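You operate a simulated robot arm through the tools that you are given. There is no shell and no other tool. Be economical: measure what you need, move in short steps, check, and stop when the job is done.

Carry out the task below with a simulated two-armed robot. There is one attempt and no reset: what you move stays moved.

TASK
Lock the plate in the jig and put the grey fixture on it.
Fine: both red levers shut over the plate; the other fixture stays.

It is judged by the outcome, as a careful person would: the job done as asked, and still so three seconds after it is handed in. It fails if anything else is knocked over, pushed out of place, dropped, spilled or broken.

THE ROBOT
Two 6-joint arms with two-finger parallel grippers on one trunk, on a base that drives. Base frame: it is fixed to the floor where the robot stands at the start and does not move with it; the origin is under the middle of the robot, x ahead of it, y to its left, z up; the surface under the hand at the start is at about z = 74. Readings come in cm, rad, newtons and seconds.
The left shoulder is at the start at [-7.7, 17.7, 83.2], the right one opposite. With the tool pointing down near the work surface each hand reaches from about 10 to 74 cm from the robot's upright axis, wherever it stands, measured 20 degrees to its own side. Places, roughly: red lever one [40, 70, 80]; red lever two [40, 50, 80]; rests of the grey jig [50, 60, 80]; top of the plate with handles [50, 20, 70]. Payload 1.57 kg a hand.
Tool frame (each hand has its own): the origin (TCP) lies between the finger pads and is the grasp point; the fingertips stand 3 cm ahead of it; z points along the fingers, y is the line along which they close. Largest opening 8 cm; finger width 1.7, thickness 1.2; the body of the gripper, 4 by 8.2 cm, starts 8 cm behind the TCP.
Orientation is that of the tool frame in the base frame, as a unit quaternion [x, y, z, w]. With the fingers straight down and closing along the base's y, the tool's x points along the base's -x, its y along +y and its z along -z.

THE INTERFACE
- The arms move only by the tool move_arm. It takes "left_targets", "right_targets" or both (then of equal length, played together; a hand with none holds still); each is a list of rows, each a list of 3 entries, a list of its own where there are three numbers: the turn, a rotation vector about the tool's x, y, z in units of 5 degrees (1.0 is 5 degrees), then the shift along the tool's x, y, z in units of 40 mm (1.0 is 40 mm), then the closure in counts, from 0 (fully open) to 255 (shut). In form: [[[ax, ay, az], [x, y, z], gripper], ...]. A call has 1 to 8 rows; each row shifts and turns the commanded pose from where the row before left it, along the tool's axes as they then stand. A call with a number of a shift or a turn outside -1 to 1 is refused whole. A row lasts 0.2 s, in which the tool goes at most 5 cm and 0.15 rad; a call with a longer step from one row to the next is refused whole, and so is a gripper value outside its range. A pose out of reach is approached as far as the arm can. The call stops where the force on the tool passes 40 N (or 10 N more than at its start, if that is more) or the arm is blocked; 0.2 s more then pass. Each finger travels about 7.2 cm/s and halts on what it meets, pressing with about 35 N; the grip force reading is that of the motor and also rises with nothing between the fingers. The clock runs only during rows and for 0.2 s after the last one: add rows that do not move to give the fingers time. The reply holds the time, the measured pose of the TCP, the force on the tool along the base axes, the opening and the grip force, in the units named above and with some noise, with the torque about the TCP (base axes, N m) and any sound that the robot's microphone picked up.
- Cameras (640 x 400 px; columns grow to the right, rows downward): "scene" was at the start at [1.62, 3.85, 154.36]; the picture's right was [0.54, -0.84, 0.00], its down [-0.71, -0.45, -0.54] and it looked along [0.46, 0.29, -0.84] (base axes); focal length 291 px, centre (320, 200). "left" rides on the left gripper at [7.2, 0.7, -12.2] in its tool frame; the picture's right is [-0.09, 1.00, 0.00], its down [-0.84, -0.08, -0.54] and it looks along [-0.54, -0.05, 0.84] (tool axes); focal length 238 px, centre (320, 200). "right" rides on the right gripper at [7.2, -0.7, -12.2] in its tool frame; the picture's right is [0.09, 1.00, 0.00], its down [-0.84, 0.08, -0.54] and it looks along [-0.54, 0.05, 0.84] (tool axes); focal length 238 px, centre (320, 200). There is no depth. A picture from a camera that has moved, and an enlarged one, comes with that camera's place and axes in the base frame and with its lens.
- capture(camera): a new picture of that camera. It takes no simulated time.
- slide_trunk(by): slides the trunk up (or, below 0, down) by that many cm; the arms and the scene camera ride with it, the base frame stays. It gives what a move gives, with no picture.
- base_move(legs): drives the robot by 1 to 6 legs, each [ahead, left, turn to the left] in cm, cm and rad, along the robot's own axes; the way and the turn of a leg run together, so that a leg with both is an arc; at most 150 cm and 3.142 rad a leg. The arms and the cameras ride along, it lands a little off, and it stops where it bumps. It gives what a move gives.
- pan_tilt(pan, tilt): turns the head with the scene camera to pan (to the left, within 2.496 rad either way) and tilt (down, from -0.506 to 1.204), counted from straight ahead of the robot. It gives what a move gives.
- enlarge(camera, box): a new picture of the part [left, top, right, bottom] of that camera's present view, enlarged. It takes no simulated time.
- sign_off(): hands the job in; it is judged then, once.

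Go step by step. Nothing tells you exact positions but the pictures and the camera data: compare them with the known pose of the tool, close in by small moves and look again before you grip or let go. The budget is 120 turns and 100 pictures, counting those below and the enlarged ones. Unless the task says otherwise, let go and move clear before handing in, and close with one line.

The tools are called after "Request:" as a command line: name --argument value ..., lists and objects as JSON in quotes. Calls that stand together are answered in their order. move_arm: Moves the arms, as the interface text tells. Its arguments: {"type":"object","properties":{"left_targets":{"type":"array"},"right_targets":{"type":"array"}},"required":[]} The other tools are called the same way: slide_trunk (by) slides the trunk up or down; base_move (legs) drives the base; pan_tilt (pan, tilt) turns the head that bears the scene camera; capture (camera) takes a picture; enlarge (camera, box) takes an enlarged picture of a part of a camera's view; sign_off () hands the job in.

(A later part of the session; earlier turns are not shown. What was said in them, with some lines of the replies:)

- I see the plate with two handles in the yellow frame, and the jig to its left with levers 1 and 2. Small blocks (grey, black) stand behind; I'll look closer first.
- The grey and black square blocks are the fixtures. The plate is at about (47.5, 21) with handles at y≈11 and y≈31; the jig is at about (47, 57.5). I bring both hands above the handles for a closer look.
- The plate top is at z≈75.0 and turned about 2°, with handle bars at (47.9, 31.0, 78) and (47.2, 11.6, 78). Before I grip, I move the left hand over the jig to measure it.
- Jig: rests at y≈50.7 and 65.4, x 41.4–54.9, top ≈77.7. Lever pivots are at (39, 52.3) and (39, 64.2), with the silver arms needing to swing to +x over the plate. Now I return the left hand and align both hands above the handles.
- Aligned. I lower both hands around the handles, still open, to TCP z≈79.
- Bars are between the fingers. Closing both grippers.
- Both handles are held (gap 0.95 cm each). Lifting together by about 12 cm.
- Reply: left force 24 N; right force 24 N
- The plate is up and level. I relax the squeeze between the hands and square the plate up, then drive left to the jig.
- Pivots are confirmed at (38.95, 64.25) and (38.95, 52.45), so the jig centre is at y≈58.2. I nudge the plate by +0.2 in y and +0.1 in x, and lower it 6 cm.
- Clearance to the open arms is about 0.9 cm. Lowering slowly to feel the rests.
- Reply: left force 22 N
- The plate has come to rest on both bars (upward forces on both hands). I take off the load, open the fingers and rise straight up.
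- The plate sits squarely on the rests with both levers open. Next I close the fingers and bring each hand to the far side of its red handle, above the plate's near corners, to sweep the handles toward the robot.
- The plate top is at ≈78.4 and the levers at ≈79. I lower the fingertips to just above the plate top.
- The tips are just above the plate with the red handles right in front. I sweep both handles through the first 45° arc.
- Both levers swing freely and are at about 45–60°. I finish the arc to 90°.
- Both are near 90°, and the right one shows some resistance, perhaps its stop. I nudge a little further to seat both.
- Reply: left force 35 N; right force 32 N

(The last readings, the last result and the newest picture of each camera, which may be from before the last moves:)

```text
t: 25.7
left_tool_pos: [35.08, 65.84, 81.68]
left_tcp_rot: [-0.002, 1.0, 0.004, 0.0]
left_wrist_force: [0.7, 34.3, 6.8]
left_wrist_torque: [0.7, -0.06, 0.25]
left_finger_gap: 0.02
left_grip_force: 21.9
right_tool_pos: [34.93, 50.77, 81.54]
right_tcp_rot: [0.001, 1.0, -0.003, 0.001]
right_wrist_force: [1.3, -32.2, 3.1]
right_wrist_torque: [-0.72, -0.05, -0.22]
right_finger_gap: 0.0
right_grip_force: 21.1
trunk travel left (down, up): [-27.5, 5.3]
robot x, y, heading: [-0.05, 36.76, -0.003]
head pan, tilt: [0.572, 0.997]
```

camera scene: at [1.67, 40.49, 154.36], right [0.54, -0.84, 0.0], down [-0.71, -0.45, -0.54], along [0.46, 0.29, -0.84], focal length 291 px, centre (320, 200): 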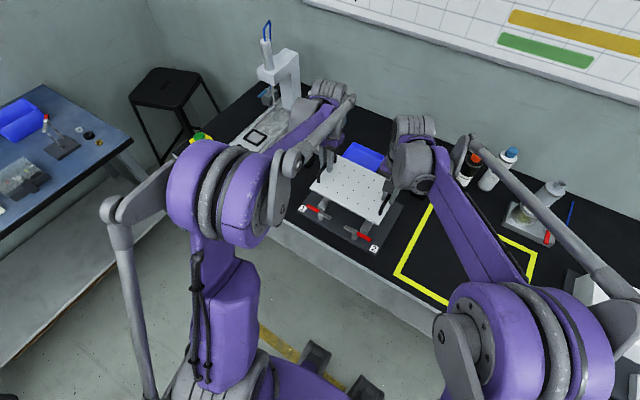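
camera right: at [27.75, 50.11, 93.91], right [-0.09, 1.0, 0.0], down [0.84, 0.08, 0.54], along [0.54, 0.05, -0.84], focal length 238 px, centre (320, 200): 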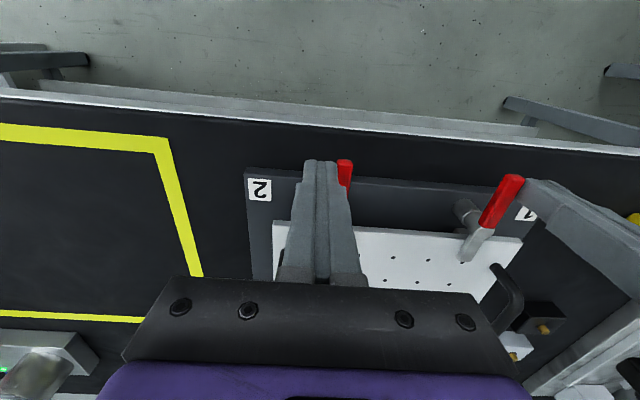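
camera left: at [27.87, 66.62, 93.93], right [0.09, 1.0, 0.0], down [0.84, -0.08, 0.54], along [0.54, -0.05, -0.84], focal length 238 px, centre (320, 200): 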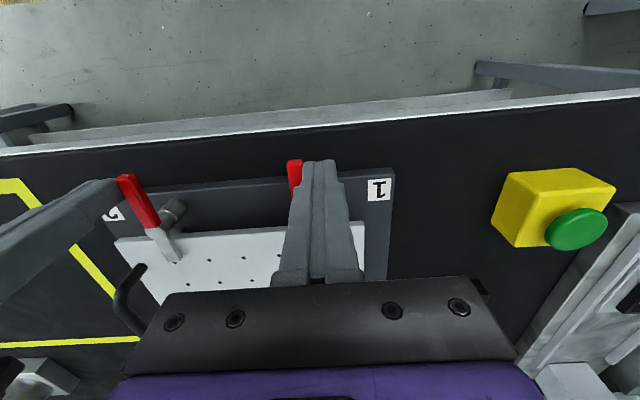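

Both levers are on their hard stops. I back off outward and rise, moving the right hand aside and the left hand toward the grey fixture.

Request:
move_arm --left_targets '[[[0, 0, 0], [0, 0.3, 0], 255], [[0, 0, 0], [0, 0.1, -0.8], 255], [[0, 0, 0], [0, 0, -1.0], 200], [[0, 0, 0], [0, 0, -1.0], 100], [[0, 0, 0], [-0.6, -0.2, -0.8], 0], [[0, 0, 0], [-0.9, -0.6, 0], 0], [[0, 0, 0], [-0.9, -0.6, 0], 0], [[0, 0, 0], [0, 0, 0], 0]]' --right_targets '[[[0, 0, 0], [0, -0.3, 0], 255], [[0, 0, 0], [0, -0.1, -0.8], 255], [[0, 0, 0], [0, -0.5, -1.0], 255], [[0, 0, 0], [0, -0.7, -0.9], 255], [[0, 0, 0], [0, -0.9, -0.7], 255], [[0, 0, 0], [0, -0.9, 0], 255], [[0, 0, 0], [0, -0.9, 0], 255], [[0, 0, 0], [0, -0.6, 0], 255]]'

Request:
capture --camera "left"

Request:
capture --camera "scene"

```text
t: 27.5
left_tool_pos: [44.46, 61.44, 95.97]
left_tcp_rot: [0.0, 1.0, -0.001, -0.001]
left_wrist_force: [0.3, -0.4, 0.5]
left_wrist_torque: [-0.02, -0.04, -0.03]
left_finger_gap: 8.01
left_grip_force: 0.1
right_tool_pos: [34.94, 31.3, 95.32]
right_tcp_rot: [0.0, 1.0, 0.0, 0.0]
right_wrist_force: [-0.3, 1.6, 0.3]
right_wrist_torque: [0.01, -0.02, -0.03]
right_finger_gap: 0.0
right_grip_force: 21.3
trunk travel left (down, up): [-27.5, 5.3]
robot x, y, heading: [0.15, 36.7, 0.002]
head pan, tilt: [0.572, 0.997]
```

```text
63 pictures are left
camera left: at [37.34, 62.16, 108.27], right [0.09, 1.0, 0.0], down [0.84, -0.08, 0.54], along [0.54, -0.05, -0.84], focal length 238 px, centre (320, 200)
```

left: 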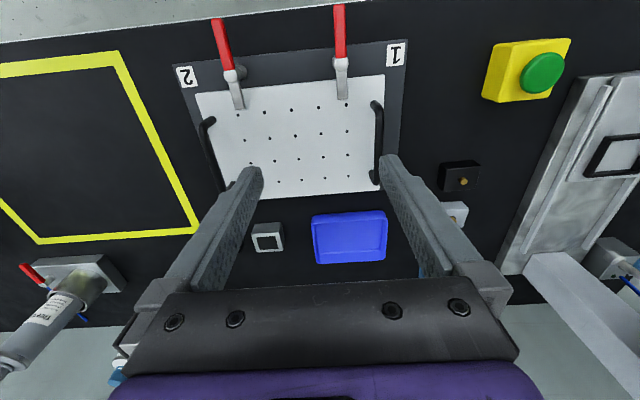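

```text
62 pictures are left
camera scene: at [1.52, 40.44, 154.36], right [0.54, -0.84, 0.0], down [-0.71, -0.45, -0.54], along [0.46, 0.29, -0.84], focal length 291 px, centre (320, 200)
```

scene: 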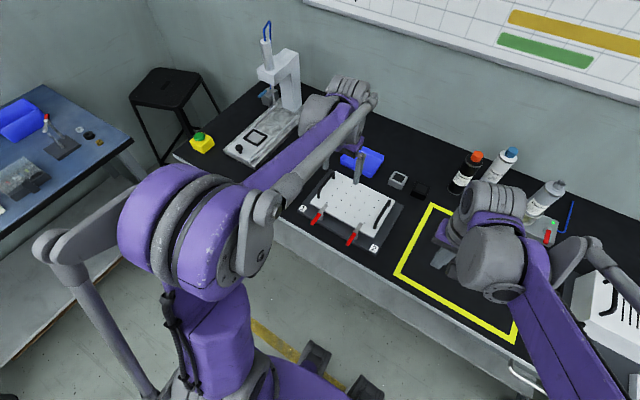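

Both levers are shut over the plate. The grey fixture is at about (63.9, 50.4); I move the left hand above it.

Request:
move_arm --left_targets '[[[0, 0, 0], [-0.815, -0.456, 0], 0], [[0, 0, 0], [-0.815, -0.456, 0], 0], [[0, 0, 0], [-0.815, -0.456, 0], 0], [[0, 0, 0], [-0.815, -0.456, 0], 0], [[0, 0, 0], [-0.815, -0.456, 0], 0], [[0, 0, 0], [-0.815, -0.456, 0], 0], [[0, 0, 0], [0, 0, 0.7], 0], [[0, 0, 0], [0, 0, 0], 0]]'

Request:
capture --camera "left"

Request:
enlarge --camera "scene" --box '[320, 140, 480, 240]'

```text
t: 29.3
left_tool_pos: [64.12, 50.68, 93.25]
left_tcp_rot: [0.001, 1.0, 0.0, 0.0]
left_wrist_force: [0.5, 0.2, -0.4]
left_wrist_torque: [-0.01, -0.01, 0.03]
left_finger_gap: 7.99
left_grip_force: 0.1
right_tool_pos: [34.98, 31.41, 95.35]
right_tcp_rot: [0.0, 1.0, 0.0, 0.001]
right_wrist_force: [-0.1, 0.3, -0.8]
right_wrist_torque: [-0.01, 0.02, -0.02]
right_finger_gap: 0.0
right_grip_force: 21.3
trunk travel left (down, up): [-27.5, 5.3]
robot x, y, heading: [0.3, 36.74, -0.003]
head pan, tilt: [0.572, 0.997]
```

```text
61 pictures are left
camera left: at [56.99, 51.3, 105.5], right [0.09, 1.0, 0.0], down [0.84, -0.08, 0.54], along [0.54, -0.05, -0.84], focal length 238 px, centre (320, 200)
```

left: 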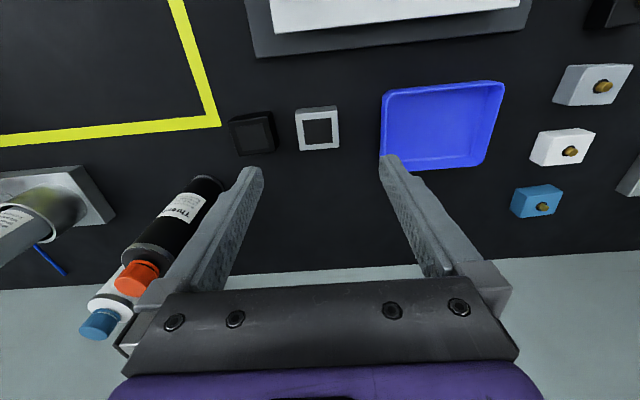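

```text
4.00 times, centred on (400, 190) of scene
camera zoom: at [1.63, 40.43, 154.36], right [0.54, -0.84, 0.0], down [-0.71, -0.45, -0.54], along [0.46, 0.29, -0.84], focal length 1166 px, centre (0, 240)
```

zoom: 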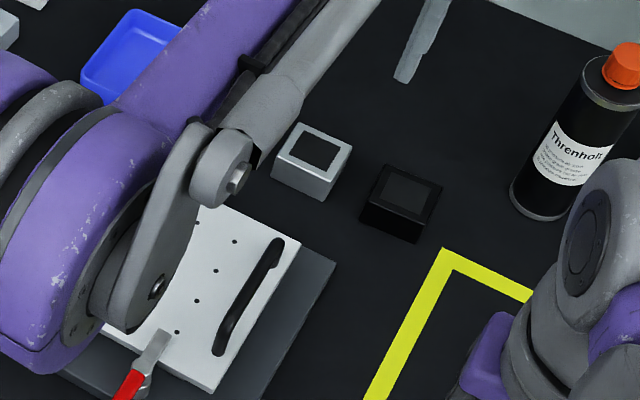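

The grey fixture is about 4.6 cm wide with its centre at about (65.0, 50.45), and there's a ~2.9 cm gap to the black one. I narrow the opening a little, centre over it and descend partway.

Request:
move_arm --left_targets '[[[0, 0, 0], [-0.22, -0.05, 0.3], 51], [[0, 0, 0], [0, 0, 0.8], 51], [[0, 0, 0], [0, 0, 0.8], 51], [[0, 0, 0], [0, 0, 0.5], 51], [[0, 0, 0], [0, 0, 0], 51]]'

Request:
capture --camera "left"

```text
t: 30.5
left_tool_pos: [64.97, 50.58, 83.52]
left_tcp_rot: [0.001, 1.0, 0.0, 0.0]
left_wrist_force: [-0.3, -1.0, 0.2]
left_wrist_torque: [-0.01, 0.02, 0.02]
left_finger_gap: 6.38
left_grip_force: 0.0
right_tool_pos: [34.94, 31.45, 95.35]
right_tcp_rot: [0.0, 1.0, 0.0, 0.0]
right_wrist_force: [-0.2, -0.1, 0.9]
right_wrist_torque: [-0.01, -0.03, -0.02]
right_finger_gap: 0.0
right_grip_force: 20.9
trunk travel left (down, up): [-27.5, 5.3]
robot x, y, heading: [0.27, 36.54, 0.003]
head pan, tilt: [0.572, 0.997]
```

```text
59 pictures are left
camera left: at [57.8, 51.16, 95.84], right [0.09, 1.0, 0.0], down [0.84, -0.08, 0.54], along [0.54, -0.05, -0.84], focal length 238 px, centre (320, 200)
```

left: 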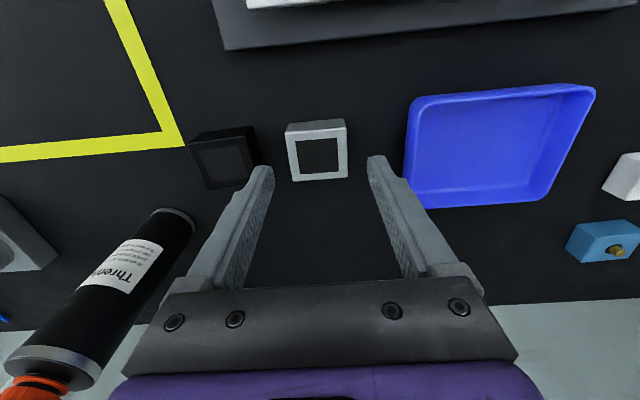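

Well between the fingers; after a small y correction I descend to grip depth.

Request:
move_arm --left_targets '[[[0, 0, 0], [-0.05, -0.06, 0], 51], [[0, 0, 0], [0, 0, 0.6], 51], [[0, 0, 0], [0, 0, 0.5], 51], [[0, 0, 0], [0, 0, 0.25], 51], [[0, 0, 0], [0, 0, 0.1], 51], [[0, 0, 0], [0, 0, 0], 51]]'

Request:
capture --camera "left"

```text
t: 31.9
left_tool_pos: [65.25, 50.24, 77.78]
left_tcp_rot: [0.0, 1.0, 0.0, 0.0]
left_wrist_force: [-0.2, 0.4, -0.5]
left_wrist_torque: [-0.02, -0.03, 0.0]
left_finger_gap: 6.39
left_grip_force: 0.1
right_tool_pos: [35.11, 31.41, 95.13]
right_tcp_rot: [0.0, 1.0, 0.0, 0.0]
right_wrist_force: [-0.1, -0.1, 0.5]
right_wrist_torque: [-0.04, -0.02, -0.02]
right_finger_gap: 0.0
right_grip_force: 21.1
trunk travel left (down, up): [-27.5, 5.3]
robot x, y, heading: [-0.34, 36.37, 0.002]
head pan, tilt: [0.572, 0.997]
```

```text
58 pictures are left
camera left: at [58.1, 50.86, 90.07], right [0.09, 1.0, 0.0], down [0.84, -0.08, 0.54], along [0.54, -0.05, -0.84], focal length 238 px, centre (320, 200)
```

left: 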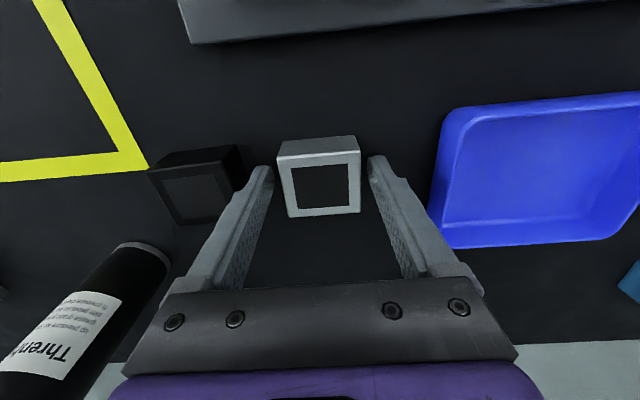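

The fixture is well between the pads. Closing the gripper and lifting a little.

Request:
move_arm --left_targets '[[[0, 0, 0], [0, 0, 0], 255], [[0, 0, 0], [0, 0, 0], 255], [[0, 0, 0], [0, 0, 0], 255], [[0, 0, 0], [0, 0, -0.25], 255], [[0, 0, 0], [0, 0, -0.5], 255], [[0, 0, 0], [0, 0, -0.8], 255], [[0, 0, 0], [0, 0, -0.9], 255], [[0, 0, 0], [0, 0, 0], 255]]'

Request:
capture --camera "left"

```text
t: 33.7
left_tool_pos: [65.32, 50.2, 87.48]
left_tcp_rot: [0.0, 1.0, 0.0, 0.0]
left_wrist_force: [-0.1, 0.7, -2.1]
left_wrist_torque: [0.0, 0.02, 0.01]
left_finger_gap: 4.92
left_grip_force: 35.0
right_tool_pos: [35.07, 31.43, 95.26]
right_tcp_rot: [0.0, 1.0, 0.0, 0.0]
right_wrist_force: [0.2, 0.1, 0.7]
right_wrist_torque: [0.0, 0.04, 0.01]
right_finger_gap: 0.0
right_grip_force: 21.5
trunk travel left (down, up): [-27.5, 5.3]
robot x, y, heading: [-0.16, 36.87, -0.004]
head pan, tilt: [0.572, 0.997]
```

```text
57 pictures are left
camera left: at [58.04, 50.83, 99.87], right [0.09, 1.0, 0.0], down [0.84, -0.08, 0.54], along [0.54, -0.05, -0.84], focal length 238 px, centre (320, 200)
```

left: 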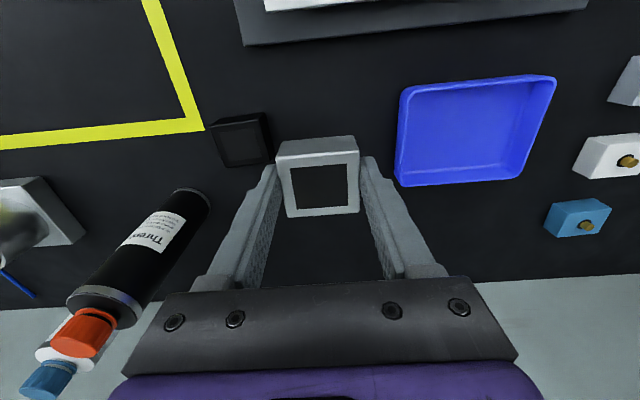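

Fixture held (4.9 cm gap). I carry it up and over to the middle of the plate at about (49, 58.2).

Request:
move_arm --left_targets '[[[0, 0, 0], [0, 0.2, -0.9], 255], [[0, 0, 0], [0.4, 0.5, 0], 255], [[0, 0, 0], [0.8, 0.5, 0], 255], [[0, 0, 0], [0.8, 0.4, 0], 255], [[0, 0, 0], [0.8, 0.3, 0], 255], [[0, 0, 0], [0.8, 0.1, 0], 255], [[0, 0, 0], [0.47, 0, 0], 255], [[0, 0, 0], [0, 0, 0], 255]]'

Request:
capture --camera "left"

```text
t: 35.5
left_tool_pos: [48.97, 58.14, 91.12]
left_tcp_rot: [-0.001, 1.0, 0.001, 0.0]
left_wrist_force: [-0.4, -0.7, -1.9]
left_wrist_torque: [-0.01, 0.02, 0.03]
left_finger_gap: 4.93
left_grip_force: 34.9
right_tool_pos: [35.07, 31.38, 95.26]
right_tcp_rot: [-0.001, 1.0, 0.001, 0.0]
right_wrist_force: [0.1, -0.2, -1.2]
right_wrist_torque: [0.02, 0.02, -0.02]
right_finger_gap: 0.0
right_grip_force: 21.7
trunk travel left (down, up): [-27.5, 5.3]
robot x, y, heading: [-0.07, 36.64, -0.002]
head pan, tilt: [0.572, 0.997]
```

```text
56 pictures are left
camera left: at [41.75, 58.86, 103.52], right [0.09, 1.0, 0.0], down [0.84, -0.08, 0.54], along [0.54, -0.05, -0.84], focal length 238 px, centre (320, 200)
```

left: 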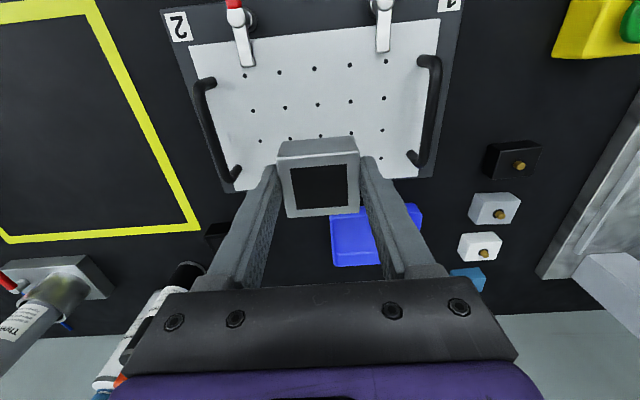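

Centred. I lower it to just above the plate, then in small steps to contact.

Request:
move_arm --left_targets '[[[0, 0, 0], [0, 0, 0.6], 255], [[0, 0, 0], [0, 0, 0.6], 255], [[0, 0, 0], [0, 0, 0.5], 255], [[0, 0, 0], [0, 0, 0.3], 255], [[0, 0, 0], [0, 0, 0.1], 255], [[0, 0, 0], [0, 0, 0.05], 255], [[0, 0, 0], [0, 0, 0.03], 255], [[0, 0, 0], [0, 0, 0], 255]]'

Request:
capture --camera "left"

```text
t: 37.3
left_tool_pos: [48.99, 58.26, 82.49]
left_tcp_rot: [0.0, 1.0, 0.0, -0.001]
left_wrist_force: [0.4, -0.7, -1.4]
left_wrist_torque: [-0.02, 0.01, -0.01]
left_finger_gap: 4.91
left_grip_force: 34.7
right_tool_pos: [34.91, 31.54, 95.26]
right_tcp_rot: [0.0, 1.0, -0.001, 0.0]
right_wrist_force: [0.3, -0.6, -0.4]
right_wrist_torque: [0.0, 0.03, 0.0]
right_finger_gap: 0.0
right_grip_force: 21.0
trunk travel left (down, up): [-27.5, 5.3]
robot x, y, heading: [-0.01, 36.77, -0.006]
head pan, tilt: [0.572, 0.997]
```

```text
55 pictures are left
camera left: at [41.84, 58.86, 94.74], right [0.09, 1.0, 0.0], down [0.84, -0.08, 0.54], along [0.54, -0.05, -0.84], focal length 238 px, centre (320, 200)
```

left: 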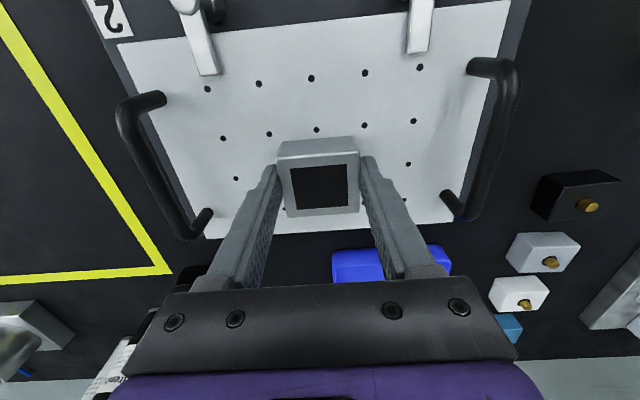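

Request:
move_arm --left_targets '[[[0, 0, 0], [0, 0, 0.03], 255], [[0, 0, 0], [0, 0, 0.025], 255], [[0, 0, 0], [0, 0, 0.02], 255], [[0, 0, 0], [0, 0, 0], 255]]'

```text
t: 38.3
left_tool_pos: [49.04, 58.18, 82.06]
left_tcp_rot: [0.0, 1.0, 0.0, 0.0]
left_wrist_force: [-0.2, 0.2, -2.0]
left_wrist_torque: [0.0, -0.02, -0.01]
left_finger_gap: 4.94
left_grip_force: 35.7
right_tool_pos: [35.0, 31.4, 95.26]
right_tcp_rot: [0.001, 1.0, 0.0, 0.0]
right_wrist_force: [-0.8, 0.2, 0.2]
right_wrist_torque: [-0.01, -0.04, -0.02]
right_finger_gap: 0.0
right_grip_force: 21.3
trunk travel left (down, up): [-27.5, 5.3]
robot x, y, heading: [0.3, 36.42, 0.004]
head pan, tilt: [0.572, 0.997]
```

No contact yet; continuing in 1 mm steps.

Request:
move_arm --left_targets '[[[0, 0, 0], [0, 0, 0.025], 255], [[0, 0, 0], [0, 0, 0.025], 255], [[0, 0, 0], [0, 0, 0.025], 255], [[0, 0, 0], [0, 0, 0], 255]]'

```text
t: 39.3
left_tool_pos: [48.93, 58.13, 81.99]
left_tcp_rot: [-0.001, 1.0, 0.0, 0.001]
left_wrist_force: [5.1, 3.7, 23.1]
left_wrist_torque: [0.05, -0.1, 0.03]
left_finger_gap: 4.95
left_grip_force: 35.3
right_tool_pos: [34.88, 31.3, 95.22]
right_tcp_rot: [0.0, 1.0, 0.0, 0.001]
right_wrist_force: [0.5, -0.5, -0.6]
right_wrist_torque: [0.03, -0.01, -0.01]
right_finger_gap: 0.02
right_grip_force: 21.4
trunk travel left (down, up): [-27.5, 5.3]
robot x, y, heading: [0.02, 36.68, -0.002]
head pan, tilt: [0.572, 0.997]
```

Contact is made with the plate. I ease the pressure, open the fingers and rise clear.

Request:
move_arm --left_targets '[[[0, 0, 0], [0, 0, -0.035], 255], [[0, 0, 0], [0, 0, 0], 60], [[0, 0, 0], [0, 0, 0], 40], [[0, 0, 0], [0, 0, 0], 40], [[0, 0, 0], [0, 0, -0.4], 40], [[0, 0, 0], [0, 0, -0.9], 40], [[0, 0, 0], [0, 0, -0.9], 40], [[0, 0, 0], [0, 0, -0.9], 40]]'

Request:
capture --camera "left"

Request:
capture --camera "scene"

```text
t: 41.1
left_tool_pos: [49.04, 58.09, 94.51]
left_tcp_rot: [0.0, 1.0, 0.0, -0.001]
left_wrist_force: [0.0, 0.2, 0.2]
left_wrist_torque: [-0.02, -0.01, 0.02]
left_finger_gap: 6.75
left_grip_force: 0.0
right_tool_pos: [34.99, 31.3, 95.22]
right_tcp_rot: [0.0, 1.0, 0.0, -0.001]
right_wrist_force: [-0.2, -0.1, 1.1]
right_wrist_torque: [0.0, 0.01, 0.03]
right_finger_gap: 0.0
right_grip_force: 21.8
trunk travel left (down, up): [-27.5, 5.3]
robot x, y, heading: [-0.31, 36.74, -0.002]
head pan, tilt: [0.572, 0.997]
```

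```text
54 pictures are left
camera left: at [41.75, 58.79, 106.74], right [0.09, 1.0, 0.0], down [0.84, -0.08, 0.54], along [0.54, -0.05, -0.84], focal length 238 px, centre (320, 200)
```

left: 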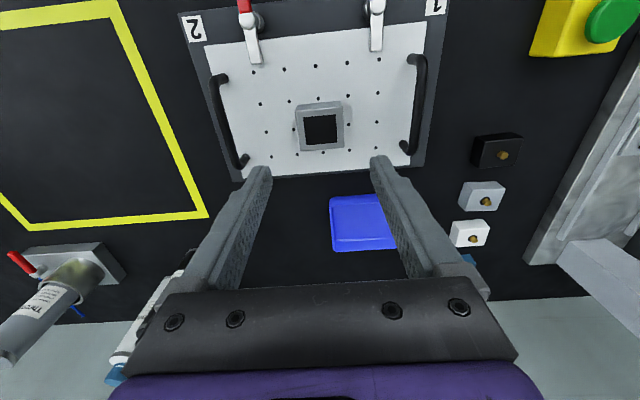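

```text
53 pictures are left
camera scene: at [1.56, 40.43, 154.36], right [0.54, -0.84, 0.0], down [-0.71, -0.45, -0.54], along [0.46, 0.29, -0.84], focal length 291 px, centre (320, 200)
```

scene: 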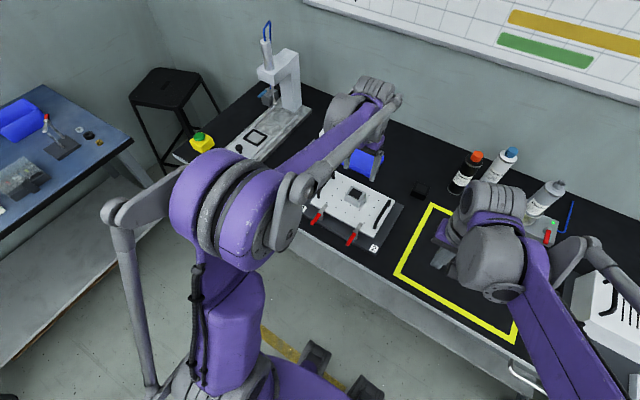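

The fixture sits in the plate's middle and the black one is untouched. I pull the left hand back and check the levers once more.

Request:
move_arm --left_targets '[[[0, 0, 0], [0.8, 0, -0.5], 40], [[0, 0, 0], [0.9, 0, -0.3], 40], [[0, 0, 0], [0.9, 0, 0], 40], [[0, 0, 0], [0.6, 0, 0], 40], [[0, 0, 0], [0, 0, 0], 40]]'

Request:
enlarge --camera "left" --box '[180, 60, 460, 240]'

Request:
enlarge --camera "scene" --box '[290, 150, 450, 260]'

```text
t: 42.3
left_tool_pos: [36.32, 58.13, 97.77]
left_tcp_rot: [0.0, 1.0, 0.0, 0.0]
left_wrist_force: [0.2, 0.4, 0.5]
left_wrist_torque: [-0.03, -0.01, -0.01]
left_finger_gap: 6.77
left_grip_force: 0.0
right_tool_pos: [35.05, 31.35, 95.33]
right_tcp_rot: [0.0, 1.0, 0.0, 0.0]
right_wrist_force: [0.6, 0.2, -0.2]
right_wrist_torque: [-0.01, -0.02, 0.02]
right_finger_gap: 0.02
right_grip_force: 21.0
trunk travel left (down, up): [-27.5, 5.3]
robot x, y, heading: [-0.24, 36.44, 0.003]
head pan, tilt: [0.572, 0.997]
```

```text
2.22 times, centred on (320, 150) of left
camera zoom: at [29.08, 58.82, 110.0], right [0.09, 1.0, 0.0], down [0.84, -0.08, 0.54], along [0.54, -0.05, -0.84], focal length 530 px, centre (320, 311)
```

zoom: 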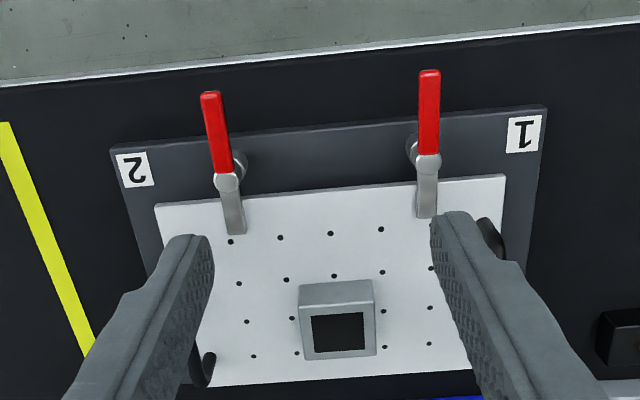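

```text
3.64 times, centred on (370, 205) of scene
camera zoom: at [1.67, 40.45, 154.36], right [0.54, -0.84, 0.0], down [-0.71, -0.45, -0.54], along [0.46, 0.29, -0.84], focal length 1060 px, centre (138, 182)
```

zoom: 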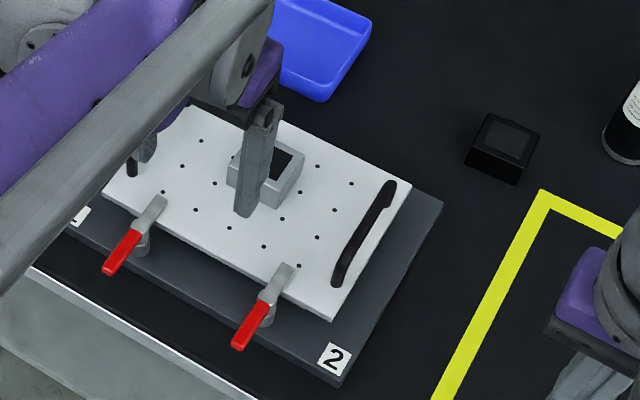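

Both levers are shut with their arms over the plate. The grey fixture stands on the plate, the black one hasn't moved, and both hands are clear, so I'm handing in.

Request:
sign_off

```text
The job is handed in.
```

The plate sits on the jig rests with both red levers shut over it, the grey fixture stands in the middle of the plate, and the black fixture was left untouched.
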